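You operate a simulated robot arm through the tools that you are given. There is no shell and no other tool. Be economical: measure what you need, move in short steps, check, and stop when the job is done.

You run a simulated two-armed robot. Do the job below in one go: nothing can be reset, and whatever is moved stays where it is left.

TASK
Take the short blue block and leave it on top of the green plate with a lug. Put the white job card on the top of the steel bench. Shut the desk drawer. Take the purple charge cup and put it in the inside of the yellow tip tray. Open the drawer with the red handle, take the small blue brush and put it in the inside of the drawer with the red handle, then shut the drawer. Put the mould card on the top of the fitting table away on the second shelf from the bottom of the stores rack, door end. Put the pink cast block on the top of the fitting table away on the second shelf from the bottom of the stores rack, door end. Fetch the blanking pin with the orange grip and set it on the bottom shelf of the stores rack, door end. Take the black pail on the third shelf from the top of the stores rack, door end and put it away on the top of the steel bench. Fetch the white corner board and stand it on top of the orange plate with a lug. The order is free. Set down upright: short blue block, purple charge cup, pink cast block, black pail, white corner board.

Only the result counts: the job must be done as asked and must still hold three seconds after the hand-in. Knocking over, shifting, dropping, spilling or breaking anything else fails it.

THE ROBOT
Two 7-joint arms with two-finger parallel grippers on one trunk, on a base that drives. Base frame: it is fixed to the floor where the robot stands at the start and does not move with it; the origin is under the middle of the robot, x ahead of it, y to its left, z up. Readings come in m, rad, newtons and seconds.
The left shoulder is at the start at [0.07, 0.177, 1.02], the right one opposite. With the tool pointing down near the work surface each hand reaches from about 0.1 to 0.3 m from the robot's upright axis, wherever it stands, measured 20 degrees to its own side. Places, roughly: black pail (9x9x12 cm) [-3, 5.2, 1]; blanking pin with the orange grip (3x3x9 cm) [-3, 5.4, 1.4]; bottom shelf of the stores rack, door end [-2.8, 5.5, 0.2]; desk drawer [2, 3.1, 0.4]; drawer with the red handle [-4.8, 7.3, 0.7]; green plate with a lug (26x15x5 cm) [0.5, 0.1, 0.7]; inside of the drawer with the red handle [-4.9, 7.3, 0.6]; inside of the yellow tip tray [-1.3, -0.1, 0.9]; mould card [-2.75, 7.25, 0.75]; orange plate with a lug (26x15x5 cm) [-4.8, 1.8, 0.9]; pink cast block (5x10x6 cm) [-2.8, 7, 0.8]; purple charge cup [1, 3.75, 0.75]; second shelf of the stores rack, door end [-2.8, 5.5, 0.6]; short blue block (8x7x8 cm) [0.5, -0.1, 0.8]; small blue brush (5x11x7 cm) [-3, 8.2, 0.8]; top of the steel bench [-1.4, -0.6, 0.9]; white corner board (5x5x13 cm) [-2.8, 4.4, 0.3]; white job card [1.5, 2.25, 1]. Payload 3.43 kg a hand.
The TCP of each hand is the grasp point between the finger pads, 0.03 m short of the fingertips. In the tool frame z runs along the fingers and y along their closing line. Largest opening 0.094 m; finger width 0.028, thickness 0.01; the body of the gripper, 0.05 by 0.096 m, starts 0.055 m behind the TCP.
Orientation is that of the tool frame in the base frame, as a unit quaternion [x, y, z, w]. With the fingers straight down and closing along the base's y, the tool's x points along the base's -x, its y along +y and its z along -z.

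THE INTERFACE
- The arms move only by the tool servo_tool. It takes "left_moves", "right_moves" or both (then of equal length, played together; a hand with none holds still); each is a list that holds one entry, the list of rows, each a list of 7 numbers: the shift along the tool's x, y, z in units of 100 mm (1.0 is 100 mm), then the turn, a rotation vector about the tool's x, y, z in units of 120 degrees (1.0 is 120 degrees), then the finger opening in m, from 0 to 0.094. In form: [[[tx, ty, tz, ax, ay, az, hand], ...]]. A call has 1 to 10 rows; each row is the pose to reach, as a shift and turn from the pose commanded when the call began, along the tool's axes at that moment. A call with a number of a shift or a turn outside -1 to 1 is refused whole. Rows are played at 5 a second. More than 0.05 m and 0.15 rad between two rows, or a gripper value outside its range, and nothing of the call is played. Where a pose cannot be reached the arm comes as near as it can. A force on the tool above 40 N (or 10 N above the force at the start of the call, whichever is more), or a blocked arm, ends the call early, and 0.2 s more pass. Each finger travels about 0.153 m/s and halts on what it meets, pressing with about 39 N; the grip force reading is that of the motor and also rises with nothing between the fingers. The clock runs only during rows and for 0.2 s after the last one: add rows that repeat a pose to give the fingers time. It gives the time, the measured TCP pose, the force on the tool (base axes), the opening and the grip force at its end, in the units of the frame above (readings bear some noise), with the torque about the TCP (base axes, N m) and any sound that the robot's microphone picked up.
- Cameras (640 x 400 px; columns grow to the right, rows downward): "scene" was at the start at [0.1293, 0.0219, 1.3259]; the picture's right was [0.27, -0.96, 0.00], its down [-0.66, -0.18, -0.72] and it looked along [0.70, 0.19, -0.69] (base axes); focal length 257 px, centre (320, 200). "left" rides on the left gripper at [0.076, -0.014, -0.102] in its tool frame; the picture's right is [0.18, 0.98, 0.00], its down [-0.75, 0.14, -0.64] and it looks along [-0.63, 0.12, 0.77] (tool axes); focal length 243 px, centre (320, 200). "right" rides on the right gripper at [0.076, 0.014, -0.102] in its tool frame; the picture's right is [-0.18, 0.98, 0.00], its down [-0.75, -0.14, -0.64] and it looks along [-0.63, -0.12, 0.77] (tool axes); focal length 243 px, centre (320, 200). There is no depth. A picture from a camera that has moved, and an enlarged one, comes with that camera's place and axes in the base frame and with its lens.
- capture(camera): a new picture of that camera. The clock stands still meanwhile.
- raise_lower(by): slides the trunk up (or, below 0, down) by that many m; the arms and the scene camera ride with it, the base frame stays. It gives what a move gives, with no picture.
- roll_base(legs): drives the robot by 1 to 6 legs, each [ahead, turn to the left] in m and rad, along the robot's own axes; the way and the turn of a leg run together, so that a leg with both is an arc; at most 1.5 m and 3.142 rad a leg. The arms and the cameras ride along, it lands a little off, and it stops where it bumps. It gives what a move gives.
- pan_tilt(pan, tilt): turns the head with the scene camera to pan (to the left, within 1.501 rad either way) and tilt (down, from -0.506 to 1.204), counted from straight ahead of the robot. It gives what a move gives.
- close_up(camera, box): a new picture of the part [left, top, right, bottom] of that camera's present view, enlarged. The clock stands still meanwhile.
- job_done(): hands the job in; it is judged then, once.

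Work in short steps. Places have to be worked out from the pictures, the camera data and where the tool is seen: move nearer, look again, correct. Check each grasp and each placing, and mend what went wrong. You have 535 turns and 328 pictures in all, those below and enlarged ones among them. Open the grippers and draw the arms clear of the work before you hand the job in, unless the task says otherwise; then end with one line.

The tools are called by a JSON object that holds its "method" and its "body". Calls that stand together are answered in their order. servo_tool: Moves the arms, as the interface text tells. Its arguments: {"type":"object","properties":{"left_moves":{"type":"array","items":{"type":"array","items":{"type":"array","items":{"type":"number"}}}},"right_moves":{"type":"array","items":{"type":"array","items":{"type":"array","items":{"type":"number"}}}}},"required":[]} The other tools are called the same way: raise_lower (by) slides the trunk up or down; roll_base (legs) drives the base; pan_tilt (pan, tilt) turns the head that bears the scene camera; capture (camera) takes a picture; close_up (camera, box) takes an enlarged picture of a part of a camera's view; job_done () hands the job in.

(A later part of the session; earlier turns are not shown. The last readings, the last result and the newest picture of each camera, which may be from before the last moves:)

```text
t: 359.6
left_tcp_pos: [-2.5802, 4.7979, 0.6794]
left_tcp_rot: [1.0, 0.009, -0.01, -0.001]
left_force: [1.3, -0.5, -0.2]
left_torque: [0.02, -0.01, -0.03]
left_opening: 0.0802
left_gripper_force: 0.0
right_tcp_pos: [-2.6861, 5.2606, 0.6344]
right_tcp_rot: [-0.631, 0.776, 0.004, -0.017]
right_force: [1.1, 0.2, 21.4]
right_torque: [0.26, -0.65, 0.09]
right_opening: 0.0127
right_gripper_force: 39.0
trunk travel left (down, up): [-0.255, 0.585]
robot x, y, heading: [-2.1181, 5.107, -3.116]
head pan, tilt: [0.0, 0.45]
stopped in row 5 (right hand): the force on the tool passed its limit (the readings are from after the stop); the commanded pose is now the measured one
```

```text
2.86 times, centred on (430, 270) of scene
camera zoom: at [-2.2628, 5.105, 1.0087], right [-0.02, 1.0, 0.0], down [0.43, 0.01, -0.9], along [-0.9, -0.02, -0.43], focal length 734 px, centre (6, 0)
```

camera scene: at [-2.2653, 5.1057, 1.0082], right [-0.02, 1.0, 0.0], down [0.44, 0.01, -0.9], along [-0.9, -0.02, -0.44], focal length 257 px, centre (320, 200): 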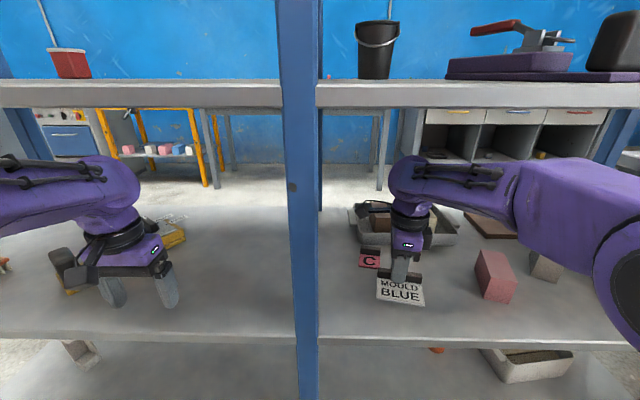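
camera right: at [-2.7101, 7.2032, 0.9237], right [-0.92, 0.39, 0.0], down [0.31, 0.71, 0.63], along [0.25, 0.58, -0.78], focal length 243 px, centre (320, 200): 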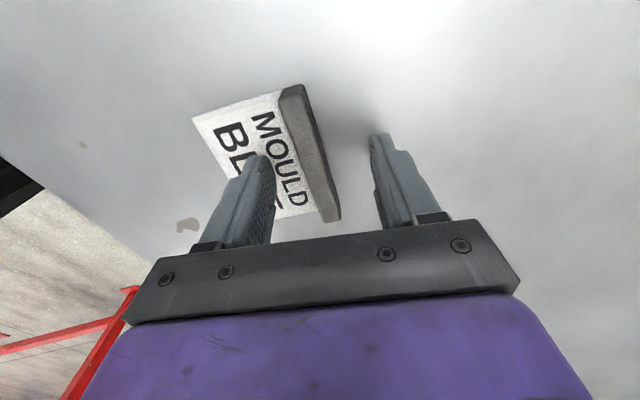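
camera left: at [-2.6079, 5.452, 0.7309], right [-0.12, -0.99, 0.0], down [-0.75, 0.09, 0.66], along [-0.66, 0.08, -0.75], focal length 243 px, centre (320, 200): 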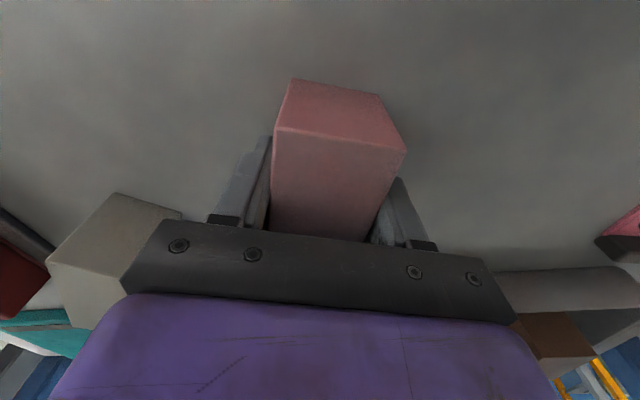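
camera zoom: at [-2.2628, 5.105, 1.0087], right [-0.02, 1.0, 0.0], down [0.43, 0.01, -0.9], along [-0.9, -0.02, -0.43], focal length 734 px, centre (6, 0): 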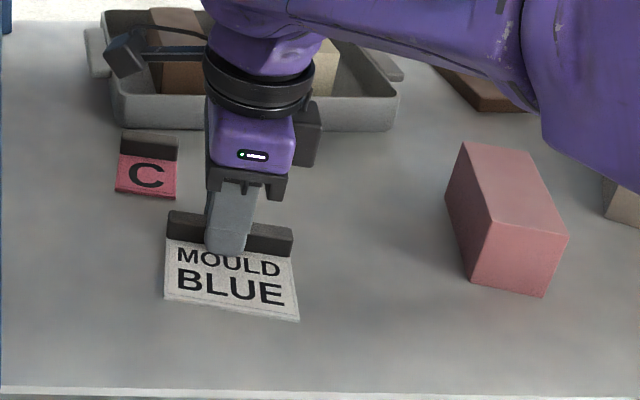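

Card sits flat on the shelf. I open slightly, lift and withdraw.

{"method": "servo_tool", "body": {"right_moves": [[[0, 0, -0.01, 0, 0, 0, 0.02], [0, 0, -0.01, 0, 0, 0, 0.035], [0, 0, -0.01, 0, 0, 0, 0.035], [0, 0, -0.2, 0, 0, 0, 0.035], [0, 0, -0.45, 0, 0, 0, 0.035], [0, -0.4, -0.45, 0, 0, 0, 0.035], [0, -0.8, -0.45, 0, 0, 0, 0.035], [0, -1.0, -0.45, 0, 0, 0, 0.035]]]}}

{"method": "roll_base", "body": {"legs": [[-0.3, 0]]}}

{"method": "capture", "body": {"camera": "scene"}}

```text
t: 361.4
left_tcp_pos: [-2.5822, 4.7996, 0.6787]
left_tcp_rot: [1.0, 0.008, -0.008, 0.0]
left_force: [0.1, -0.8, -0.7]
left_torque: [0.0, -0.02, -0.03]
left_opening: 0.08
left_gripper_force: 0.1
right_tcp_pos: [-2.5902, 5.2414, 0.6756]
right_tcp_rot: [-0.632, 0.775, 0.003, -0.014]
right_force: [0.5, 0.4, -0.1]
right_torque: [-0.04, -0.01, 0.01]
right_opening: 0.0352
right_gripper_force: 0.1
trunk travel left (down, up): [-0.255, 0.585]
robot x, y, heading: [-2.1244, 5.1086, -3.119]
head pan, tilt: [0.0, 0.45]
```

```text
t: 363.4
left_tcp_pos: [-2.2809, 4.8055, 0.6779]
left_tcp_rot: [1.0, 0.009, -0.008, 0.0]
left_force: [0.2, -0.5, -0.7]
left_torque: [-0.01, 0.0, -0.03]
left_opening: 0.0798
left_gripper_force: 0.1
right_tcp_pos: [-2.2864, 5.2487, 0.6748]
right_tcp_rot: [-0.63, 0.777, 0.002, -0.014]
right_force: [0.0, 0.6, -0.4]
right_torque: [0.0, 0.04, 0.02]
right_opening: 0.0351
right_gripper_force: 0.1
trunk travel left (down, up): [-0.255, 0.585]
robot x, y, heading: [-1.8236, 5.1142, -3.123]
head pan, tilt: [0.0, 0.45]
```

```text
204 pictures are left
camera scene: at [-1.9631, 5.112, 1.0083], right [-0.02, 1.0, 0.0], down [0.43, 0.01, -0.9], along [-0.9, -0.02, -0.43], focal length 257 px, centre (320, 200)
```

scene: 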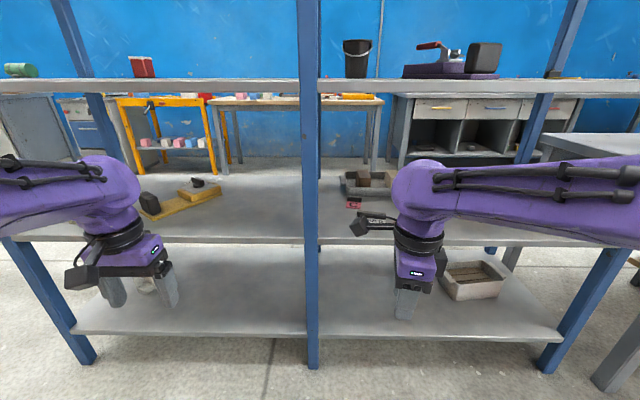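

Card and block are both in place. Next the white corner board: I shift the robot to y≈4.67 and lower the trunk to look at the bottom shelf.

{"method": "roll_base", "body": {"legs": [[0, 1.55], [0.44, 0], [0, -1.55]]}}

{"method": "raise_lower", "body": {"by": -0.25}}

{"method": "pan_tilt", "body": {"pan": 0.3, "tilt": 0.5}}

{"method": "capture", "body": {"camera": "scene"}}

{"method": "capture", "body": {"camera": "left"}}

```text
t: 373.5
left_tcp_pos: [-2.3181, 4.3785, 0.6778]
left_tcp_rot: [1.0, -0.01, -0.008, -0.001]
left_force: [-1.3, 0.1, -0.4]
left_torque: [-0.02, 0.03, 0.0]
left_opening: 0.0801
left_gripper_force: 0.0
right_tcp_pos: [-2.3089, 4.8215, 0.6757]
right_tcp_rot: [-0.616, 0.788, 0.002, -0.014]
right_force: [0.5, -0.5, -0.4]
right_torque: [0.05, 0.02, -0.01]
right_opening: 0.0351
right_gripper_force: 0.2
trunk travel left (down, up): [-0.255, 0.585]
robot x, y, heading: [-1.8486, 4.6689, 3.125]
head pan, tilt: [0.0, 0.45]
```

```text
t: 376.1
left_tcp_pos: [-2.3184, 4.3777, 0.428]
left_tcp_rot: [1.0, -0.01, -0.01, -0.001]
left_force: [-0.3, 0.5, -0.3]
left_torque: [-0.02, 0.01, -0.02]
left_opening: 0.0798
left_gripper_force: 0.1
right_tcp_pos: [-2.3085, 4.8209, 0.4245]
right_tcp_rot: [-0.616, 0.787, 0.003, -0.014]
right_force: [-0.2, -1.4, 0.0]
right_torque: [0.0, -0.01, -0.01]
right_opening: 0.035
right_gripper_force: 0.0
trunk travel left (down, up): [-0.005, 0.835]
robot x, y, heading: [-1.8467, 4.6683, 3.127]
head pan, tilt: [0.0, 0.45]
```

```text
t: 376.9
left_tcp_pos: [-2.3174, 4.377, 0.4294]
left_tcp_rot: [1.0, -0.011, -0.007, -0.001]
left_force: [-0.7, -0.1, 0.2]
left_torque: [-0.02, 0.03, 0.01]
left_opening: 0.0799
left_gripper_force: 0.0
right_tcp_pos: [-2.3087, 4.82, 0.4255]
right_tcp_rot: [-0.616, 0.788, 0.002, -0.014]
right_force: [0.6, -1.0, 0.3]
right_torque: [-0.05, -0.02, 0.0]
right_opening: 0.0348
right_gripper_force: 0.0
trunk travel left (down, up): [-0.005, 0.835]
robot x, y, heading: [-1.8488, 4.6696, 3.125]
head pan, tilt: [0.3, 0.499]
```

```text
203 pictures are left
camera scene: at [-1.9846, 4.6456, 0.7538], right [-0.28, 0.96, 0.0], down [0.46, 0.13, -0.88], along [-0.84, -0.24, -0.48], focal length 257 px, centre (320, 200)
```

scene: 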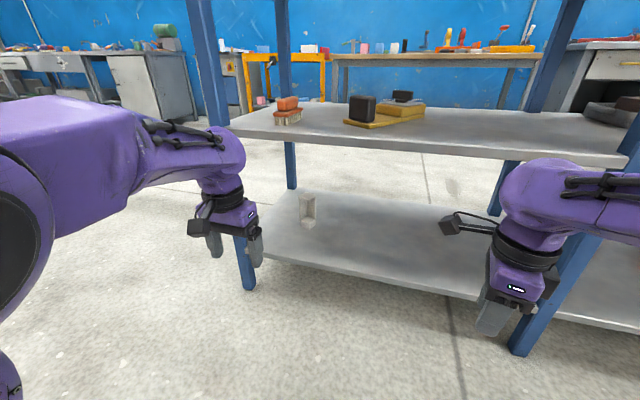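

```text
202 pictures are left
camera left: at [-2.2393, 4.3894, 0.5297], right [0.16, -0.99, 0.0], down [-0.75, -0.13, 0.65], along [-0.65, -0.1, -0.76], focal length 243 px, centre (320, 200)
```

left: 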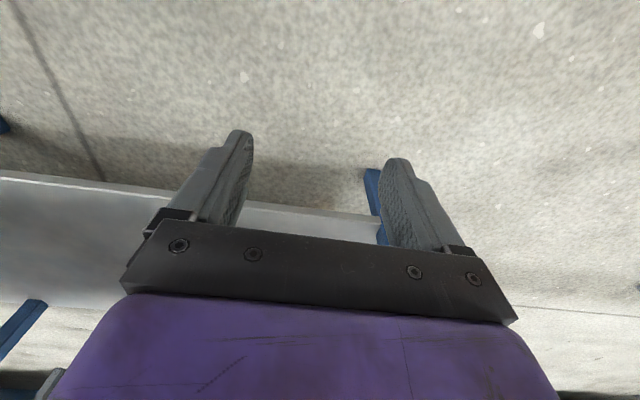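

{"method": "close_up", "body": {"camera": "scene", "box": [230, 150, 390, 270]}}

```text
3.33 times, centred on (310, 210) of scene
camera zoom: at [-1.9846, 4.6456, 0.7538], right [-0.28, 0.96, 0.0], down [0.46, 0.13, -0.88], along [-0.84, -0.24, -0.48], focal length 856 px, centre (353, 167)
```

zoom: 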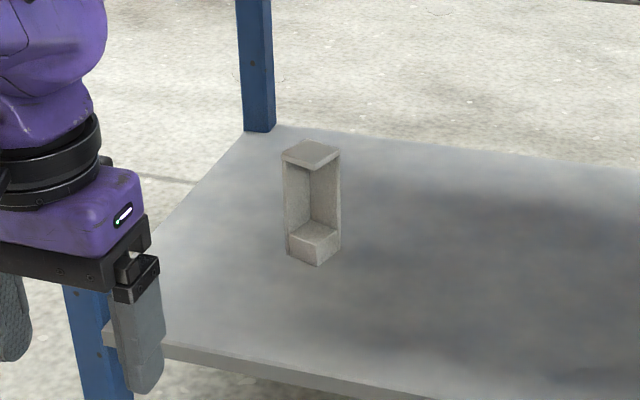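

The corner board (two walls, top cap, foot) is around (-2.77, 4.37), yawed ~19°, shelf z≈0.19. I lower the left hand below the next shelf's level, yaw it, open fully, and drive in 0.2 m.

{"method": "servo_tool", "body": {"left_moves": [[[0, 0, 0.3, 0, 0, 0.05, 0.094], [0, 0, 0.6, 0, 0, 0.1, 0.094], [0, 0, 0.9, 0, 0, 0.16, 0.094], [0, 0, 1.0, 0, 0, 0.16, 0.094], [0, 0, 1.0, 0, 0, 0.16, 0.094]]]}}

{"method": "roll_base", "body": {"legs": [[0.2, 0]]}}

{"method": "capture", "body": {"camera": "left"}}

{"method": "capture", "body": {"camera": "scene"}}

```text
t: 378.1
left_tcp_pos: [-2.3198, 4.379, 0.3277]
left_tcp_rot: [0.984, -0.178, -0.008, 0.001]
left_force: [-0.4, -0.2, -0.2]
left_torque: [0.02, -0.01, -0.02]
left_opening: 0.094
left_gripper_force: 0.0
right_tcp_pos: [-2.3092, 4.8201, 0.4256]
right_tcp_rot: [-0.616, 0.788, 0.001, -0.014]
right_force: [-0.7, 0.4, -0.3]
right_torque: [-0.01, -0.03, -0.03]
right_opening: 0.035
right_gripper_force: 0.1
trunk travel left (down, up): [-0.005, 0.835]
robot x, y, heading: [-1.8445, 4.6686, 3.126]
head pan, tilt: [0.3, 0.499]
```

```text
t: 379.6
left_tcp_pos: [-2.5168, 4.3811, 0.3275]
left_tcp_rot: [0.984, -0.177, -0.007, 0.0]
left_force: [-0.7, -0.2, 0.4]
left_torque: [0.0, -0.03, 0.01]
left_opening: 0.0939
left_gripper_force: 0.0
right_tcp_pos: [-2.5051, 4.8225, 0.4244]
right_tcp_rot: [-0.617, 0.787, 0.003, -0.014]
right_force: [-0.1, 0.5, -0.1]
right_torque: [-0.03, -0.01, 0.0]
right_opening: 0.035
right_gripper_force: 0.0
trunk travel left (down, up): [-0.005, 0.835]
robot x, y, heading: [-2.0422, 4.6718, 3.125]
head pan, tilt: [0.3, 0.499]
```

```text
200 pictures are left
camera left: at [-2.4384, 4.3672, 0.4296], right [-0.17, -0.99, 0.0], down [-0.75, 0.13, 0.65], along [-0.65, 0.11, -0.76], focal length 243 px, centre (320, 200)
```

left: 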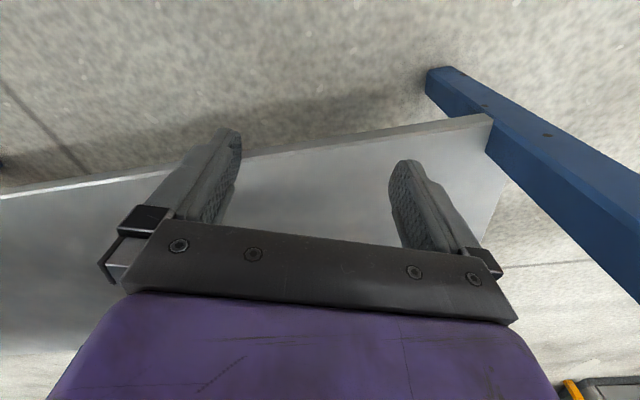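

```text
199 pictures are left
camera scene: at [-2.1819, 4.6487, 0.7538], right [-0.28, 0.96, 0.0], down [0.46, 0.13, -0.88], along [-0.84, -0.25, -0.48], focal length 257 px, centre (320, 200)
```

scene: 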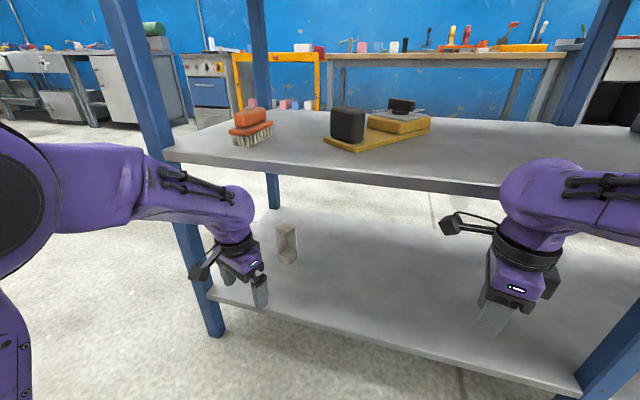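

I pull the right hand back 10 cm so it stays clear of the shelf edge, then drive in another 0.1 m and look with the left camera.

{"method": "servo_tool", "body": {"right_moves": [[[0, -0.3, 0, 0, 0, 0, 0.035], [0, -0.6, 0, 0, 0, 0, 0.035], [0, -0.9, 0, 0, 0, 0, 0.035], [0, -1.0, 0, 0, 0, 0, 0.035]]]}}

{"method": "roll_base", "body": {"legs": [[0.1, 0]]}}

{"method": "capture", "body": {"camera": "left"}}

{"method": "close_up", "body": {"camera": "scene", "box": [150, 150, 350, 340]}}

```text
t: 380.6
left_tcp_pos: [-2.5171, 4.3809, 0.3282]
left_tcp_rot: [0.984, -0.176, -0.008, 0.0]
left_force: [-0.4, -0.2, 0.3]
left_torque: [-0.01, 0.0, -0.02]
left_opening: 0.0941
left_gripper_force: 0.0
right_tcp_pos: [-2.4258, 4.7977, 0.4151]
right_tcp_rot: [-0.617, 0.786, 0.002, -0.014]
right_force: [0.0, -0.7, 0.6]
right_torque: [-0.01, -0.04, 0.0]
right_opening: 0.0347
right_gripper_force: 0.1
right hand out of reach, approached as far as the arm can: row 3, 4
trunk travel left (down, up): [-0.005, 0.835]
robot x, y, heading: [-2.0456, 4.6723, 3.127]
head pan, tilt: [0.3, 0.499]
```

```text
t: 381.8
left_tcp_pos: [-2.5845, 4.3823, 0.3173]
left_tcp_rot: [0.984, -0.176, 0.011, -0.005]
left_force: [-0.9, 0.0, -0.1]
left_torque: [-0.02, 0.01, 0.06]
left_opening: 0.094
left_gripper_force: 0.1
right_tcp_pos: [-2.5091, 4.7981, 0.4165]
right_tcp_rot: [-0.62, 0.784, 0.001, -0.014]
right_force: [0.1, 0.1, 0.0]
right_torque: [0.02, -0.02, -0.03]
right_opening: 0.0352
right_gripper_force: 0.1
trunk travel left (down, up): [-0.005, 0.835]
robot x, y, heading: [-2.1329, 4.6744, 3.136]
head pan, tilt: [0.3, 0.499]
stopped in leg 1: the robot was blocked; the commanded pose is now the measured one
```

```text
198 pictures are left
camera left: at [-2.5105, 4.3682, 0.4208], right [-0.17, -0.99, -0.01], down [-0.77, 0.12, 0.62], along [-0.61, 0.11, -0.78], focal length 243 px, centre (320, 200)
```

left: 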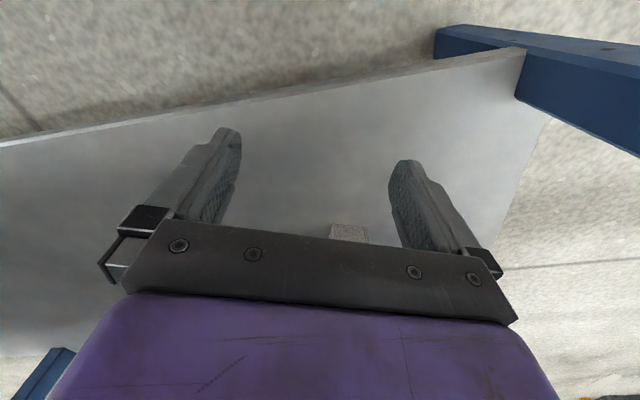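

```text
2.11 times, centred on (250, 245) of scene
camera zoom: at [-2.2655, 4.6486, 0.754], right [-0.29, 0.96, 0.0], down [0.46, 0.14, -0.88], along [-0.84, -0.25, -0.48], focal length 541 px, centre (467, 105)
```

zoom: 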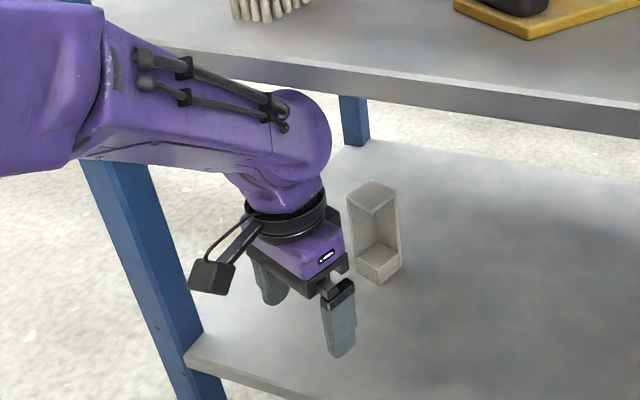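

The forearm touched the upper shelf's edge. I back off, then pitch the hand 60° forward so the wrist stays outside the rack.

{"method": "roll_base", "body": {"legs": [[-0.2, 0]]}}

{"method": "servo_tool", "body": {"left_moves": [[[0, 0, 0, 0, 0, -0.045, 0.094], [0, 0, 0, 0, 0, -0.09, 0.094], [0, 0, 0, 0, 0, -0.09, 0.094]]]}}

{"method": "servo_tool", "body": {"left_moves": [[[-0.1, 0, 0, 0, -0.07, 0, 0.094], [-0.2, 0, 0, 0, -0.14, 0, 0.094], [-0.3, 0, 0, 0, -0.21, 0, 0.094], [-0.4, 0, 0, 0, -0.28, 0, 0.094], [-0.5, 0, 0, 0, -0.35, 0, 0.094], [-0.6, 0, 0, 0, -0.42, 0, 0.094], [-0.6, 0, 0, 0, -0.49, 0, 0.094], [-0.6, 0, 0, 0, -0.5, 0, 0.094]]]}}

{"method": "capture", "body": {"camera": "scene"}}

```text
t: 383.4
left_tcp_pos: [-2.3941, 4.3814, 0.3176]
left_tcp_rot: [0.985, -0.174, 0.011, -0.004]
left_force: [0.4, -0.1, -0.6]
left_torque: [0.03, -0.02, 0.01]
left_opening: 0.0938
left_gripper_force: 0.0
right_tcp_pos: [-2.318, 4.7961, 0.4162]
right_tcp_rot: [-0.621, 0.784, 0.002, -0.013]
right_force: [0.8, 0.6, 0.3]
right_torque: [-0.01, 0.02, -0.03]
right_opening: 0.0351
right_gripper_force: 0.0
trunk travel left (down, up): [-0.005, 0.835]
robot x, y, heading: [-1.9358, 4.6756, 3.136]
head pan, tilt: [0.3, 0.499]
```

```text
t: 384.2
left_tcp_pos: [-2.3939, 4.3792, 0.3168]
left_tcp_rot: [0.997, -0.079, 0.011, -0.004]
left_force: [1.2, -0.3, 0.6]
left_torque: [-0.01, 0.03, -0.01]
left_opening: 0.0939
left_gripper_force: 0.1
right_tcp_pos: [-2.3189, 4.7943, 0.4155]
right_tcp_rot: [-0.621, 0.784, 0.001, -0.014]
right_force: [0.5, 0.6, -0.5]
right_torque: [0.0, 0.03, 0.02]
right_opening: 0.0349
right_gripper_force: 0.0
trunk travel left (down, up): [-0.005, 0.835]
robot x, y, heading: [-1.9373, 4.6716, 3.134]
head pan, tilt: [0.3, 0.499]
```

```text
t: 386.0
left_tcp_pos: [-2.4519, 4.3888, 0.3155]
left_tcp_rot: [0.868, -0.07, -0.49, -0.044]
left_force: [0.0, -0.1, 0.6]
left_torque: [-0.03, 0.02, 0.01]
left_opening: 0.0942
left_gripper_force: 0.0
right_tcp_pos: [-2.3194, 4.7957, 0.4158]
right_tcp_rot: [-0.621, 0.784, 0.001, -0.014]
right_force: [0.2, 0.2, 0.2]
right_torque: [0.01, 0.0, 0.01]
right_opening: 0.0348
right_gripper_force: 0.1
trunk travel left (down, up): [-0.005, 0.835]
robot x, y, heading: [-1.9365, 4.6776, 3.135]
head pan, tilt: [0.3, 0.499]
```

```text
196 pictures are left
camera scene: at [-2.0745, 4.6473, 0.7538], right [-0.29, 0.96, 0.0], down [0.46, 0.14, -0.88], along [-0.84, -0.25, -0.48], focal length 257 px, centre (320, 200)
```

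scene: 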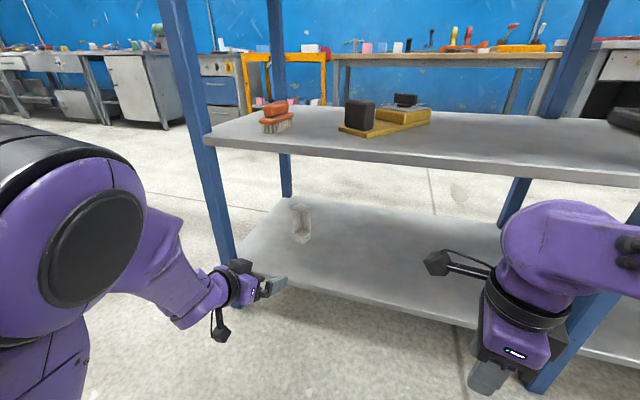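

Hand is pitched. Board centre ≈ (-2.77, 4.372), top ≈0.32. I drive in 0.15 m and look.

{"method": "roll_base", "body": {"legs": [[0.15, 0]]}}

{"method": "close_up", "body": {"camera": "scene", "box": [150, 150, 390, 340]}}

{"method": "capture", "body": {"camera": "left"}}

```text
t: 387.3
left_tcp_pos: [-2.6042, 4.3894, 0.3161]
left_tcp_rot: [0.869, -0.068, -0.489, -0.043]
left_force: [-0.3, -0.2, 0.7]
left_torque: [-0.01, -0.03, 0.02]
left_opening: 0.0943
left_gripper_force: 0.0
right_tcp_pos: [-2.4718, 4.7963, 0.4149]
right_tcp_rot: [-0.621, 0.783, 0.003, -0.014]
right_force: [0.1, 0.0, -0.1]
right_torque: [-0.01, -0.02, 0.02]
right_opening: 0.0352
right_gripper_force: 0.0
trunk travel left (down, up): [-0.005, 0.835]
robot x, y, heading: [-2.0869, 4.6769, 3.136]
head pan, tilt: [0.3, 0.499]
```

```text
2.11 times, centred on (270, 245) of scene
camera zoom: at [-2.2267, 4.648, 0.7538], right [-0.29, 0.96, 0.0], down [0.46, 0.14, -0.88], along [-0.84, -0.26, -0.48], focal length 541 px, centre (425, 105)
```

zoom: 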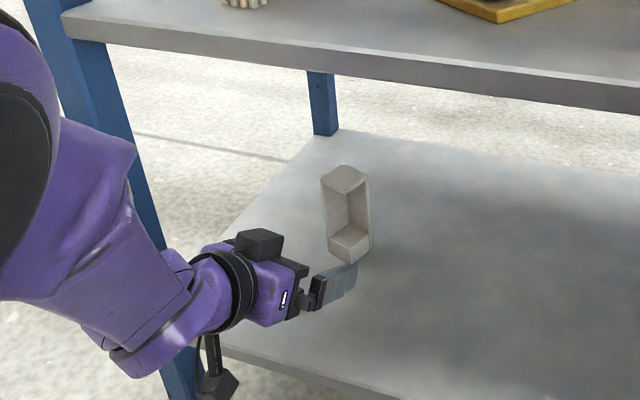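

```text
194 pictures are left
camera left: at [-2.4757, 4.3826, 0.304], right [-0.06, -0.98, -0.17], down [0.13, -0.17, 0.98], along [-0.99, 0.04, 0.14], focal length 243 px, centre (320, 200)
```

left: 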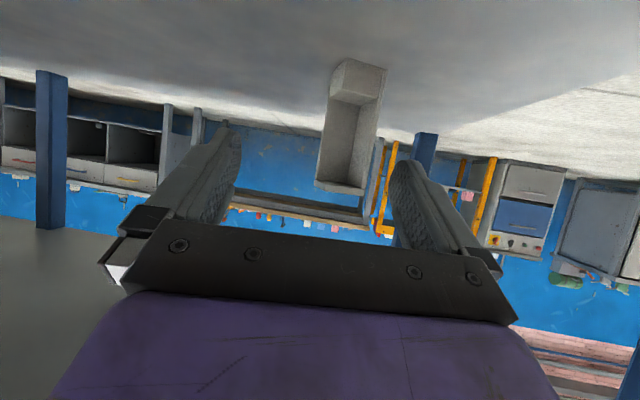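

Board centred at y≈4.373, top 0.325. I advance 16 cm in two steps so the pads straddle the cap.

{"method": "servo_tool", "body": {"left_moves": [[[-0.1, 0.15, 0.2, 0, 0, 0, 0.094], [-0.25, 0.3, 0.45, 0, 0, 0, 0.094], [-0.4, 0.42, 0.67, 0, 0, 0, 0.094], [-0.4, 0.42, 0.67, 0, 0, 0, 0.094]]]}}

{"method": "capture", "body": {"camera": "left"}}

{"method": "close_up", "body": {"camera": "scene", "box": [150, 150, 390, 340]}}

```text
t: 388.3
left_tcp_pos: [-2.6864, 4.3605, 0.3124]
left_tcp_rot: [0.869, -0.067, -0.488, -0.042]
left_force: [-0.4, -0.8, -0.2]
left_torque: [0.01, 0.01, -0.02]
left_opening: 0.0939
left_gripper_force: 0.1
right_tcp_pos: [-2.4707, 4.7963, 0.4165]
right_tcp_rot: [-0.622, 0.783, 0.002, -0.014]
right_force: [0.0, 0.1, -0.3]
right_torque: [-0.04, 0.0, -0.02]
right_opening: 0.035
right_gripper_force: 0.0
trunk travel left (down, up): [-0.005, 0.835]
robot x, y, heading: [-2.0876, 4.6768, 3.136]
head pan, tilt: [0.3, 0.499]
```

```text
193 pictures are left
camera left: at [-2.559, 4.3537, 0.3021], right [-0.06, -0.98, -0.17], down [0.13, -0.17, 0.98], along [-0.99, 0.04, 0.14], focal length 243 px, centre (320, 200)
```

left: 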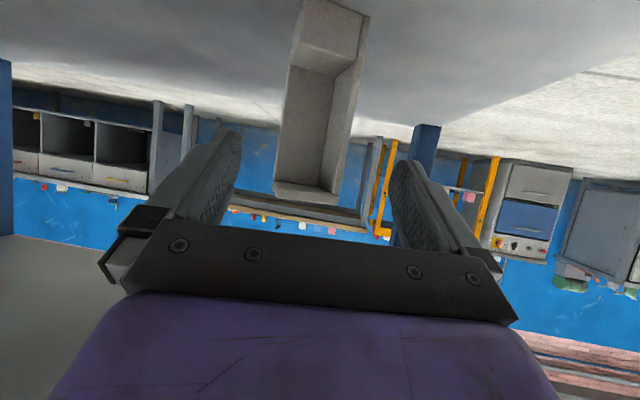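

```text
2.11 times, centred on (270, 245) of scene
camera zoom: at [-2.2267, 4.648, 0.7538], right [-0.29, 0.96, 0.0], down [0.46, 0.14, -0.88], along [-0.84, -0.26, -0.48], focal length 541 px, centre (425, 105)
```

zoom: 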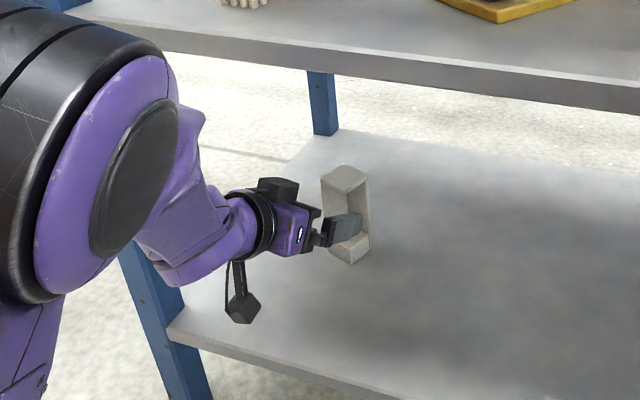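

Continuing the last 8 cm.

{"method": "servo_tool", "body": {"left_moves": [[[-0.14, 0.01, 0.22, 0, 0, 0, 0.094], [-0.28, 0.02, 0.44, 0, 0, 0, 0.094], [-0.43, 0.03, 0.66, 0, 0, 0, 0.094], [-0.43, 0.03, 0.66, 0, 0, 0, 0.094]]]}}

{"method": "capture", "body": {"camera": "left"}}

{"method": "close_up", "body": {"camera": "scene", "box": [210, 170, 350, 290]}}

```text
t: 389.3
left_tcp_pos: [-2.7655, 4.3694, 0.3205]
left_tcp_rot: [0.868, -0.067, -0.49, -0.043]
left_force: [0.2, -0.6, -0.3]
left_torque: [-0.01, 0.02, 0.0]
left_opening: 0.094
left_gripper_force: 0.1
right_tcp_pos: [-2.4719, 4.7962, 0.4154]
right_tcp_rot: [-0.622, 0.783, 0.002, -0.014]
right_force: [0.1, -0.4, 0.1]
right_torque: [0.02, 0.04, -0.05]
right_opening: 0.035
right_gripper_force: 0.0
trunk travel left (down, up): [-0.005, 0.835]
robot x, y, heading: [-2.0892, 4.6732, 3.137]
head pan, tilt: [0.3, 0.499]
```

```text
191 pictures are left
camera left: at [-2.6372, 4.363, 0.3084], right [-0.06, -0.98, -0.17], down [0.13, -0.17, 0.98], along [-0.99, 0.04, 0.14], focal length 243 px, centre (320, 200)
```

left: 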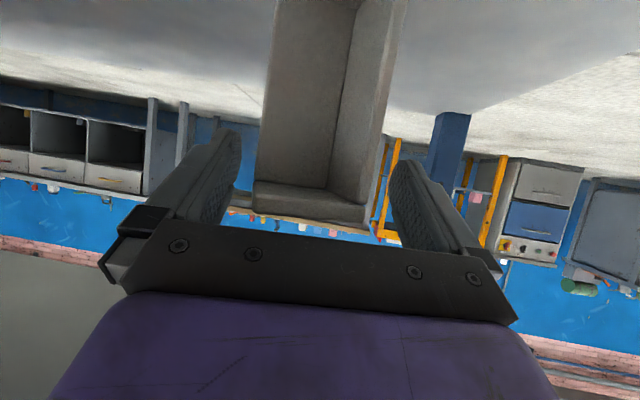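

```text
3.33 times, centred on (280, 230) of scene
camera zoom: at [-2.2267, 4.648, 0.7538], right [-0.29, 0.96, 0.0], down [0.46, 0.14, -0.88], along [-0.84, -0.26, -0.48], focal length 856 px, centre (453, 100)
```

zoom: 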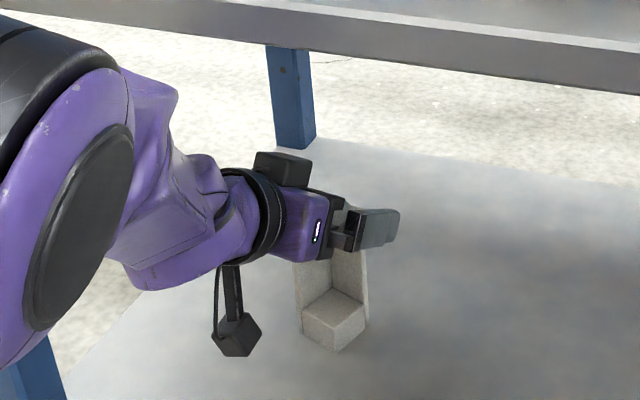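

The cap lies centred between the fingers. Closing.

{"method": "servo_tool", "body": {"left_moves": [[[0, 0, 0, 0, 0, 0, 0.07], [0, 0, 0, 0, 0, 0, 0.055], [0, 0, 0, 0, 0, 0, 0.04], [0, 0, 0, 0, 0, 0, 0.0], [0, 0, 0, 0, 0, 0, 0.0], [0, 0, 0, 0, 0, 0, 0.0]]]}}

{"method": "capture", "body": {"camera": "left"}}

{"method": "close_up", "body": {"camera": "scene", "box": [210, 170, 350, 290]}}

```text
t: 390.7
left_tcp_pos: [-2.765, 4.3688, 0.3203]
left_tcp_rot: [0.869, -0.068, -0.488, -0.043]
left_force: [-0.1, -0.3, 0.4]
left_torque: [0.05, -0.01, 0.02]
left_opening: 0.0501
left_gripper_force: 39.6
right_tcp_pos: [-2.4723, 4.7943, 0.4149]
right_tcp_rot: [-0.622, 0.783, 0.002, -0.014]
right_force: [-0.3, -0.3, 0.3]
right_torque: [-0.01, 0.01, 0.03]
right_opening: 0.0347
right_gripper_force: 0.1
trunk travel left (down, up): [-0.005, 0.835]
robot x, y, heading: [-2.0855, 4.6777, 3.134]
head pan, tilt: [0.3, 0.499]
```

```text
189 pictures are left
camera left: at [-2.6371, 4.363, 0.3085], right [-0.06, -0.98, -0.17], down [0.13, -0.17, 0.98], along [-0.99, 0.04, 0.14], focal length 243 px, centre (320, 200)
```

left: 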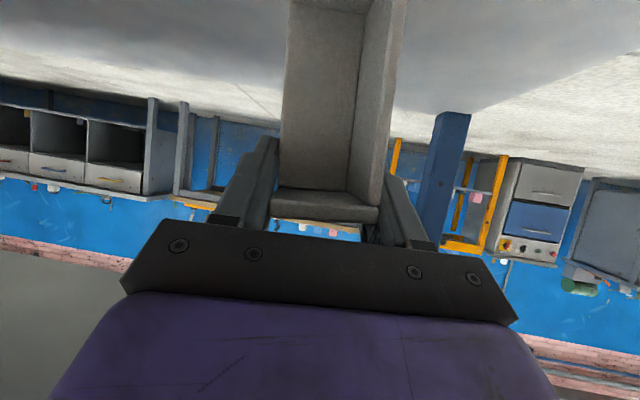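

```text
3.33 times, centred on (280, 230) of scene
camera zoom: at [-2.2267, 4.648, 0.7538], right [-0.29, 0.96, 0.0], down [0.46, 0.14, -0.88], along [-0.84, -0.26, -0.48], focal length 856 px, centre (453, 100)
```

zoom: 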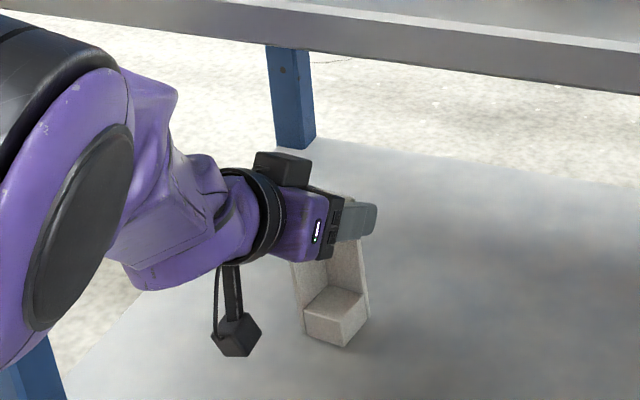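

Gripped at 50 mm. I lift it 5 cm and back out with the base.

{"method": "servo_tool", "body": {"left_moves": [[[-0.15, 0, -0.09, 0, 0, 0, 0], [-0.3, 0, -0.18, 0, 0, 0, 0], [-0.43, 0, -0.26, 0, 0, 0, 0], [-0.43, 0, -0.26, 0, 0, 0, 0]]]}}

{"method": "roll_base", "body": {"legs": [[-0.3, 0]]}}

{"method": "capture", "body": {"camera": "scene"}}

```text
t: 391.7
left_tcp_pos: [-2.7666, 4.3667, 0.3697]
left_tcp_rot: [0.869, -0.067, -0.489, -0.043]
left_force: [-0.5, -0.8, -1.2]
left_torque: [0.03, 0.01, 0.0]
left_opening: 0.0499
left_gripper_force: 38.9
right_tcp_pos: [-2.4699, 4.7957, 0.4162]
right_tcp_rot: [-0.622, 0.783, 0.002, -0.014]
right_force: [-0.3, 0.3, -0.1]
right_torque: [-0.01, -0.02, 0.01]
right_opening: 0.0348
right_gripper_force: 0.0
trunk travel left (down, up): [-0.005, 0.835]
robot x, y, heading: [-2.0892, 4.6743, 3.139]
head pan, tilt: [0.3, 0.499]
```

```text
t: 393.8
left_tcp_pos: [-2.4563, 4.362, 0.3683]
left_tcp_rot: [0.869, -0.065, -0.489, -0.041]
left_force: [-0.4, 0.1, -1.6]
left_torque: [-0.02, 0.02, 0.02]
left_opening: 0.0502
left_gripper_force: 39.3
right_tcp_pos: [-2.1651, 4.7937, 0.4154]
right_tcp_rot: [-0.625, 0.781, 0.002, -0.014]
right_force: [0.5, -0.9, -0.3]
right_torque: [0.0, -0.02, 0.02]
right_opening: 0.035
right_gripper_force: 0.1
trunk travel left (down, up): [-0.005, 0.835]
robot x, y, heading: [-1.7845, 4.6738, -3.14]
head pan, tilt: [0.3, 0.499]
```

```text
187 pictures are left
camera scene: at [-1.9196, 4.6465, 0.7538], right [-0.3, 0.95, 0.0], down [0.46, 0.14, -0.88], along [-0.84, -0.26, -0.48], focal length 257 px, centre (320, 200)
```

scene: 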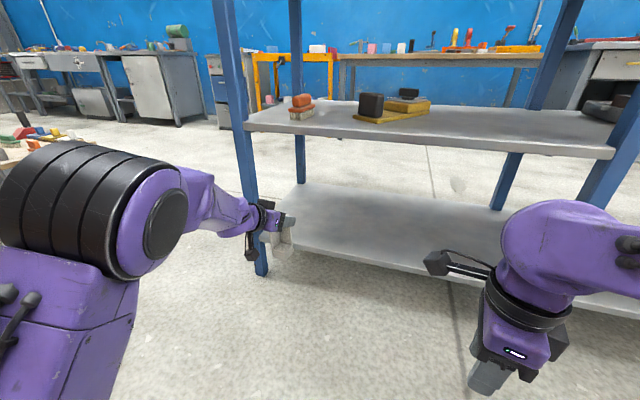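

The board is held. I raise the trunk to travel height and survey the way to the orange plate.

{"method": "raise_lower", "body": {"by": 0.4}}

{"method": "raise_lower", "body": {"by": 0.2}}

{"method": "pan_tilt", "body": {"pan": 0.9, "tilt": 0.3}}

{"method": "capture", "body": {"camera": "scene"}}

```text
t: 397.6
left_tcp_pos: [-2.4568, 4.3614, 0.7674]
left_tcp_rot: [0.869, -0.064, -0.489, -0.04]
left_force: [-0.4, -0.2, -2.2]
left_torque: [-0.02, 0.01, -0.04]
left_opening: 0.05
left_gripper_force: 38.5
right_tcp_pos: [-2.165, 4.7925, 0.8141]
right_tcp_rot: [-0.624, 0.781, 0.001, -0.014]
right_force: [-0.1, 0.1, -0.3]
right_torque: [0.01, 0.01, 0.04]
right_opening: 0.035
right_gripper_force: 0.1
trunk travel left (down, up): [-0.405, 0.435]
robot x, y, heading: [-1.779, 4.6747, -3.139]
head pan, tilt: [0.3, 0.499]
```

```text
t: 399.8
left_tcp_pos: [-2.4573, 4.3624, 0.969]
left_tcp_rot: [0.869, -0.065, -0.489, -0.042]
left_force: [-0.6, 0.5, -1.1]
left_torque: [-0.03, 0.0, 0.01]
left_opening: 0.0498
left_gripper_force: 39.6
right_tcp_pos: [-2.1654, 4.7926, 1.0151]
right_tcp_rot: [-0.624, 0.781, 0.001, -0.013]
right_force: [0.2, 0.0, 0.1]
right_torque: [-0.01, 0.02, -0.03]
right_opening: 0.0349
right_gripper_force: 0.1
trunk travel left (down, up): [-0.605, 0.235]
robot x, y, heading: [-1.7835, 4.6706, -3.135]
head pan, tilt: [0.3, 0.499]
```

```text
t: 400.8
left_tcp_pos: [-2.4573, 4.3614, 0.9682]
left_tcp_rot: [0.869, -0.065, -0.489, -0.041]
left_force: [-0.1, -0.3, -1.4]
left_torque: [-0.01, -0.03, 0.01]
left_opening: 0.05
left_gripper_force: 38.6
right_tcp_pos: [-2.166, 4.7922, 1.0152]
right_tcp_rot: [-0.625, 0.781, 0.001, -0.014]
right_force: [-0.1, -0.2, 0.9]
right_torque: [0.02, -0.02, -0.01]
right_opening: 0.0352
right_gripper_force: 0.1
trunk travel left (down, up): [-0.605, 0.235]
robot x, y, heading: [-1.7828, 4.6778, -3.133]
head pan, tilt: [0.901, 0.3]
```

```text
186 pictures are left
camera scene: at [-1.8909, 4.6003, 1.3721], right [-0.78, 0.62, 0.0], down [0.18, 0.23, -0.96], along [-0.59, -0.75, -0.3], focal length 257 px, centre (320, 200)
```

scene: 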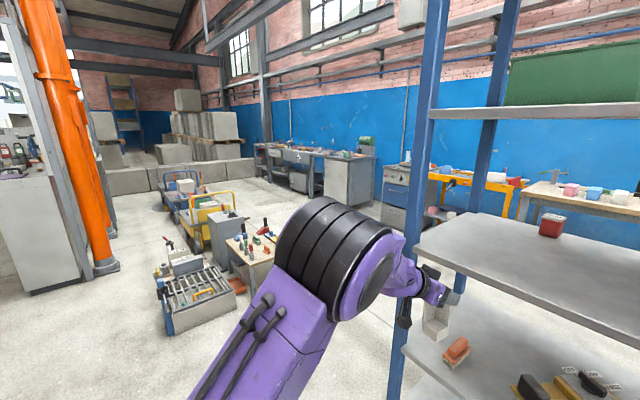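

The route west runs between the rack end (y≈4.15) and some stands (y<3.0). I drive south to y≈3.45, then west along it.

{"method": "roll_base", "body": {"legs": [[0, 1.56], [1.2, 0], [0, -1.56]]}}

{"method": "pan_tilt", "body": {"pan": 0.1, "tilt": 0.45}}

{"method": "capture", "body": {"camera": "scene"}}

```text
t: 414.6
left_tcp_pos: [-2.4039, 3.1171, 0.9685]
left_tcp_rot: [0.87, -0.041, -0.491, -0.028]
left_force: [0.2, -0.2, -1.1]
left_torque: [0.0, -0.04, -0.02]
left_opening: 0.0498
left_gripper_force: 39.3
right_tcp_pos: [-2.1355, 3.5638, 1.0154]
right_tcp_rot: [-0.646, 0.763, 0.001, -0.013]
right_force: [1.1, -0.6, 0.3]
right_torque: [0.01, 0.02, 0.01]
right_opening: 0.0347
right_gripper_force: 0.0
trunk travel left (down, up): [-0.605, 0.235]
robot x, y, heading: [-1.7469, 3.4641, -3.084]
head pan, tilt: [0.901, 0.3]
```

```text
t: 415.7
left_tcp_pos: [-2.4044, 3.1177, 0.9688]
left_tcp_rot: [0.87, -0.042, -0.491, -0.028]
left_force: [-0.3, -0.4, -0.7]
left_torque: [0.02, -0.04, -0.03]
left_opening: 0.0499
left_gripper_force: 39.4
right_tcp_pos: [-2.1358, 3.5641, 1.0157]
right_tcp_rot: [-0.645, 0.764, 0.001, -0.014]
right_force: [0.6, 0.4, 0.2]
right_torque: [-0.02, 0.0, -0.02]
right_opening: 0.0346
right_gripper_force: 0.0
trunk travel left (down, up): [-0.605, 0.235]
robot x, y, heading: [-1.7491, 3.4617, -3.082]
head pan, tilt: [0.099, 0.45]
```

```text
185 pictures are left
camera scene: at [-1.8878, 3.4482, 1.3582], right [-0.16, 0.99, 0.0], down [0.43, 0.07, -0.9], along [-0.89, -0.14, -0.44], focal length 257 px, centre (320, 200)
```

scene: 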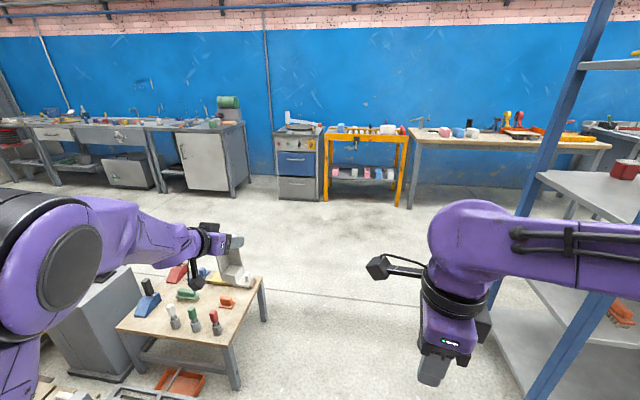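

The floor ahead is clear. I drive 1.5 m west and look towards the wall bench for the orange plate.

{"method": "roll_base", "body": {"legs": [[1.5, 0], [0, 0.6]]}}

{"method": "pan_tilt", "body": {"pan": 0.2, "tilt": 0.35}}

{"method": "capture", "body": {"camera": "scene"}}

```text
t: 424.7
left_tcp_pos: [-3.5471, 2.6873, 0.9698]
left_tcp_rot: [0.839, 0.234, -0.474, 0.128]
left_force: [-0.1, 0.1, -1.6]
left_torque: [0.01, 0.02, 0.01]
left_opening: 0.0497
left_gripper_force: 38.9
right_tcp_pos: [-3.5972, 3.205, 1.0152]
right_tcp_rot: [0.852, -0.523, 0.003, 0.013]
right_force: [-0.1, 0.1, -0.9]
right_torque: [-0.01, -0.01, -0.04]
right_opening: 0.0351
right_gripper_force: 0.0
trunk travel left (down, up): [-0.605, 0.235]
robot x, y, heading: [-3.2245, 3.3573, -2.447]
head pan, tilt: [0.099, 0.45]
```

```text
t: 425.4
left_tcp_pos: [-3.5471, 2.6872, 0.9685]
left_tcp_rot: [0.839, 0.234, -0.474, 0.127]
left_force: [0.1, 0.2, -1.7]
left_torque: [-0.01, 0.04, 0.0]
left_opening: 0.0498
left_gripper_force: 39.1
right_tcp_pos: [-3.5967, 3.2048, 1.0148]
right_tcp_rot: [0.853, -0.523, 0.003, 0.014]
right_force: [-0.5, -0.8, -0.5]
right_torque: [-0.02, 0.02, -0.01]
right_opening: 0.0349
right_gripper_force: 0.0
trunk travel left (down, up): [-0.605, 0.235]
robot x, y, heading: [-3.226, 3.3569, -2.447]
head pan, tilt: [0.201, 0.351]
```

```text
184 pictures are left
camera scene: at [-3.3235, 3.2528, 1.3674], right [-0.78, 0.63, 0.0], down [0.22, 0.27, -0.94], along [-0.59, -0.73, -0.34], focal length 257 px, centre (320, 200)
```

scene: 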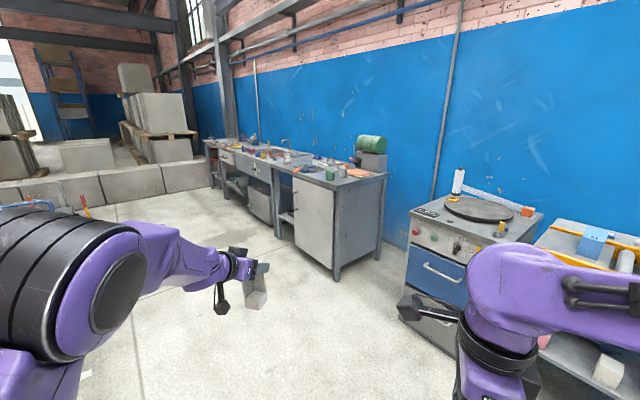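

{"method": "close_up", "body": {"camera": "scene", "box": [200, 120, 410, 220]}}

```text
3.05 times, centred on (305, 170) of scene
camera zoom: at [-3.3235, 3.2528, 1.3674], right [-0.78, 0.63, 0.0], down [0.22, 0.27, -0.94], along [-0.59, -0.73, -0.34], focal length 783 px, centre (366, 291)
```

zoom: 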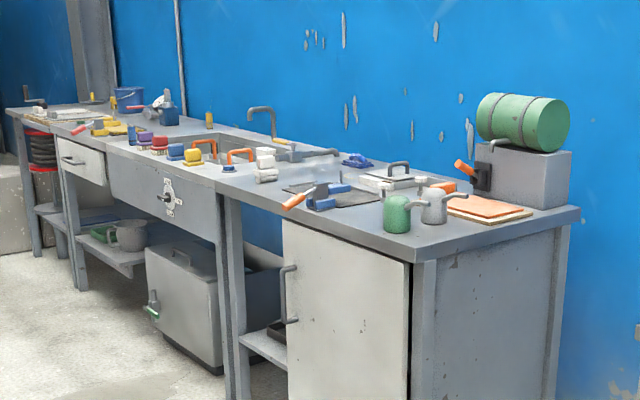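

The orange plate lies near the bench's right end, around (-4.7, 1.95). I drive to about (-3.75, 2.2) and face the bench.

{"method": "roll_base", "body": {"legs": [[0, 0.42], [1.2, 0], [0, -1.1]]}}

{"method": "pan_tilt", "body": {"pan": 0.0, "tilt": 0.5}}

{"method": "capture", "body": {"camera": "scene"}}

```text
t: 435.7
left_tcp_pos: [-4.4579, 1.9402, 0.9692]
left_tcp_rot: [0.868, -0.069, -0.489, -0.044]
left_force: [0.3, 1.1, -2.5]
left_torque: [0.02, -0.01, 0.02]
left_opening: 0.0499
left_gripper_force: 39.0
right_tcp_pos: [-4.1604, 2.3682, 1.0142]
right_tcp_rot: [-0.62, 0.784, 0.002, -0.013]
right_force: [0.6, -0.2, -1.0]
right_torque: [0.0, -0.01, 0.0]
right_opening: 0.0351
right_gripper_force: 0.1
trunk travel left (down, up): [-0.605, 0.235]
robot x, y, heading: [-3.7814, 2.245, 3.136]
head pan, tilt: [0.201, 0.351]
```

```text
t: 436.4
left_tcp_pos: [-4.4572, 1.941, 0.9695]
left_tcp_rot: [0.868, -0.07, -0.489, -0.044]
left_force: [0.2, -0.2, -1.7]
left_torque: [-0.02, 0.02, -0.03]
left_opening: 0.0497
left_gripper_force: 39.2
right_tcp_pos: [-4.1609, 2.3679, 1.0158]
right_tcp_rot: [-0.62, 0.784, 0.001, -0.013]
right_force: [-0.3, 0.4, 0.3]
right_torque: [0.05, -0.01, 0.01]
right_opening: 0.035
right_gripper_force: 0.0
trunk travel left (down, up): [-0.605, 0.235]
robot x, y, heading: [-3.7784, 2.2446, 3.136]
head pan, tilt: [0.0, 0.499]
```

```text
182 pictures are left
camera scene: at [-3.9205, 2.2462, 1.3538], right [0.01, 1.0, 0.0], down [0.48, 0.0, -0.88], along [-0.88, 0.01, -0.48], focal length 257 px, centre (320, 200)
```

scene: 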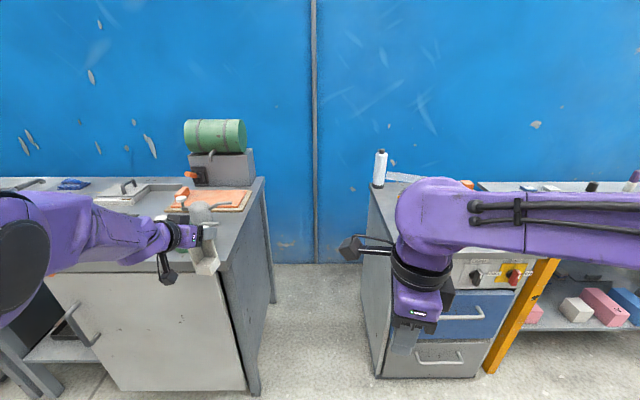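

The board's foot is close to the bench edge; I raise the trunk by 0.2 at once.

{"method": "raise_lower", "body": {"by": 0.2}}

{"method": "close_up", "body": {"camera": "scene", "box": [70, 130, 310, 330]}}

{"method": "capture", "body": {"camera": "left"}}

```text
t: 438.6
left_tcp_pos: [-4.4576, 1.9416, 1.1682]
left_tcp_rot: [0.869, -0.069, -0.489, -0.043]
left_force: [0.1, -0.4, -1.1]
left_torque: [-0.03, 0.01, 0.01]
left_opening: 0.0497
left_gripper_force: 38.7
right_tcp_pos: [-4.1605, 2.3672, 1.2147]
right_tcp_rot: [-0.62, 0.785, 0.003, -0.014]
right_force: [-0.5, 0.8, 0.1]
right_torque: [0.04, 0.02, 0.01]
right_opening: 0.0349
right_gripper_force: 0.0
trunk travel left (down, up): [-0.805, 0.035]
robot x, y, heading: [-3.7774, 2.2451, 3.132]
head pan, tilt: [0.0, 0.499]
```

```text
2.00 times, centred on (190, 230) of scene
camera zoom: at [-3.9206, 2.2463, 1.5537], right [0.01, 1.0, 0.0], down [0.48, 0.0, -0.88], along [-0.88, 0.01, -0.48], focal length 514 px, centre (580, 140)
```

zoom: 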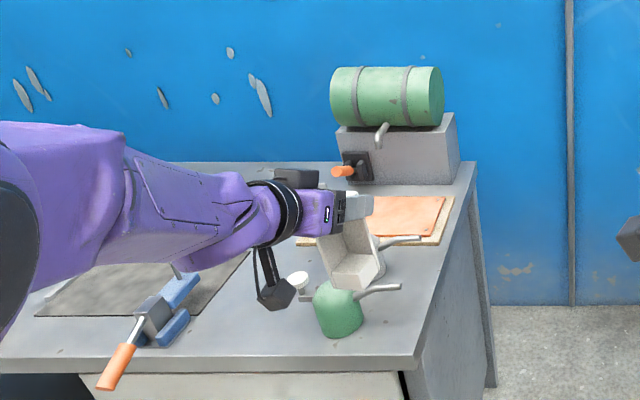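

```text
180 pictures are left
camera left: at [-4.3291, 1.9338, 1.1563], right [-0.07, -0.98, -0.17], down [0.13, -0.17, 0.98], along [-0.99, 0.04, 0.14], focal length 243 px, centre (320, 200)
```

left: 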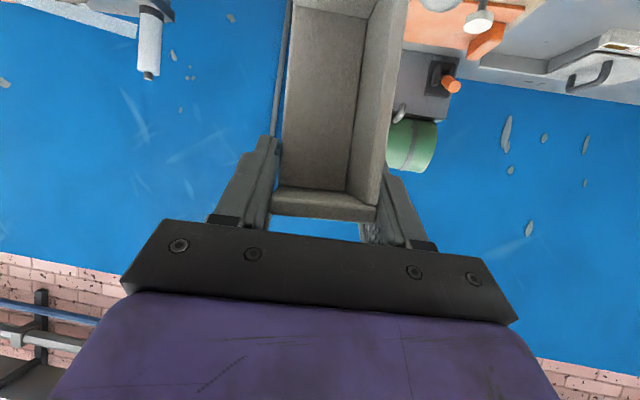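

The arm hides part of the plate; I shift the left hand to the right (+y) and back a bit to see it.

{"method": "roll_base", "body": {"legs": [[-0.12, 0]]}}

{"method": "servo_tool", "body": {"left_moves": [[[0, -0.4, -0.2, 0, 0, 0, 0], [0, -0.8, -0.4, 0, 0, 0, 0], [0, -1.0, -0.7, 0, 0, 0, 0], [0, -1.0, -0.9, 0, 0, 0, 0]]]}}

{"method": "close_up", "body": {"camera": "scene", "box": [70, 110, 390, 310]}}

```text
t: 439.8
left_tcp_pos: [-4.3424, 1.9395, 1.1672]
left_tcp_rot: [0.869, -0.069, -0.488, -0.043]
left_force: [0.1, -0.8, -1.5]
left_torque: [-0.02, -0.02, 0.0]
left_opening: 0.05
left_gripper_force: 39.0
right_tcp_pos: [-4.0465, 2.367, 1.215]
right_tcp_rot: [-0.62, 0.784, 0.0, -0.013]
right_force: [-0.1, -0.6, 0.6]
right_torque: [0.01, 0.02, 0.0]
right_opening: 0.0347
right_gripper_force: 0.0
trunk travel left (down, up): [-0.805, 0.035]
robot x, y, heading: [-3.6639, 2.2449, 3.132]
head pan, tilt: [0.0, 0.499]
```

```text
t: 440.8
left_tcp_pos: [-4.2488, 2.0249, 1.2134]
left_tcp_rot: [0.868, -0.069, -0.489, -0.044]
left_force: [-0.5, -0.1, -1.6]
left_torque: [0.0, -0.02, 0.0]
left_opening: 0.0498
left_gripper_force: 38.8
right_tcp_pos: [-4.0448, 2.3658, 1.215]
right_tcp_rot: [-0.62, 0.784, 0.002, -0.013]
right_force: [-0.7, 0.9, -0.6]
right_torque: [0.01, -0.02, -0.01]
right_opening: 0.0351
right_gripper_force: 0.1
trunk travel left (down, up): [-0.805, 0.035]
robot x, y, heading: [-3.662, 2.2432, 3.136]
head pan, tilt: [0.0, 0.499]
```

```text
2.00 times, centred on (230, 210) of scene
camera zoom: at [-3.8033, 2.2444, 1.5538], right [0.01, 1.0, 0.0], down [0.48, 0.0, -0.88], along [-0.88, 0.01, -0.48], focal length 514 px, centre (500, 180)
```

zoom: 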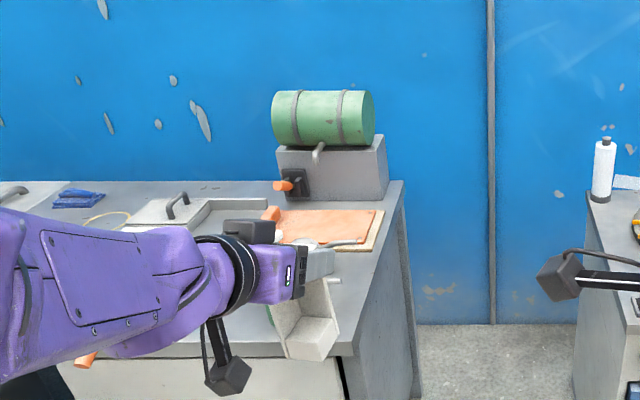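

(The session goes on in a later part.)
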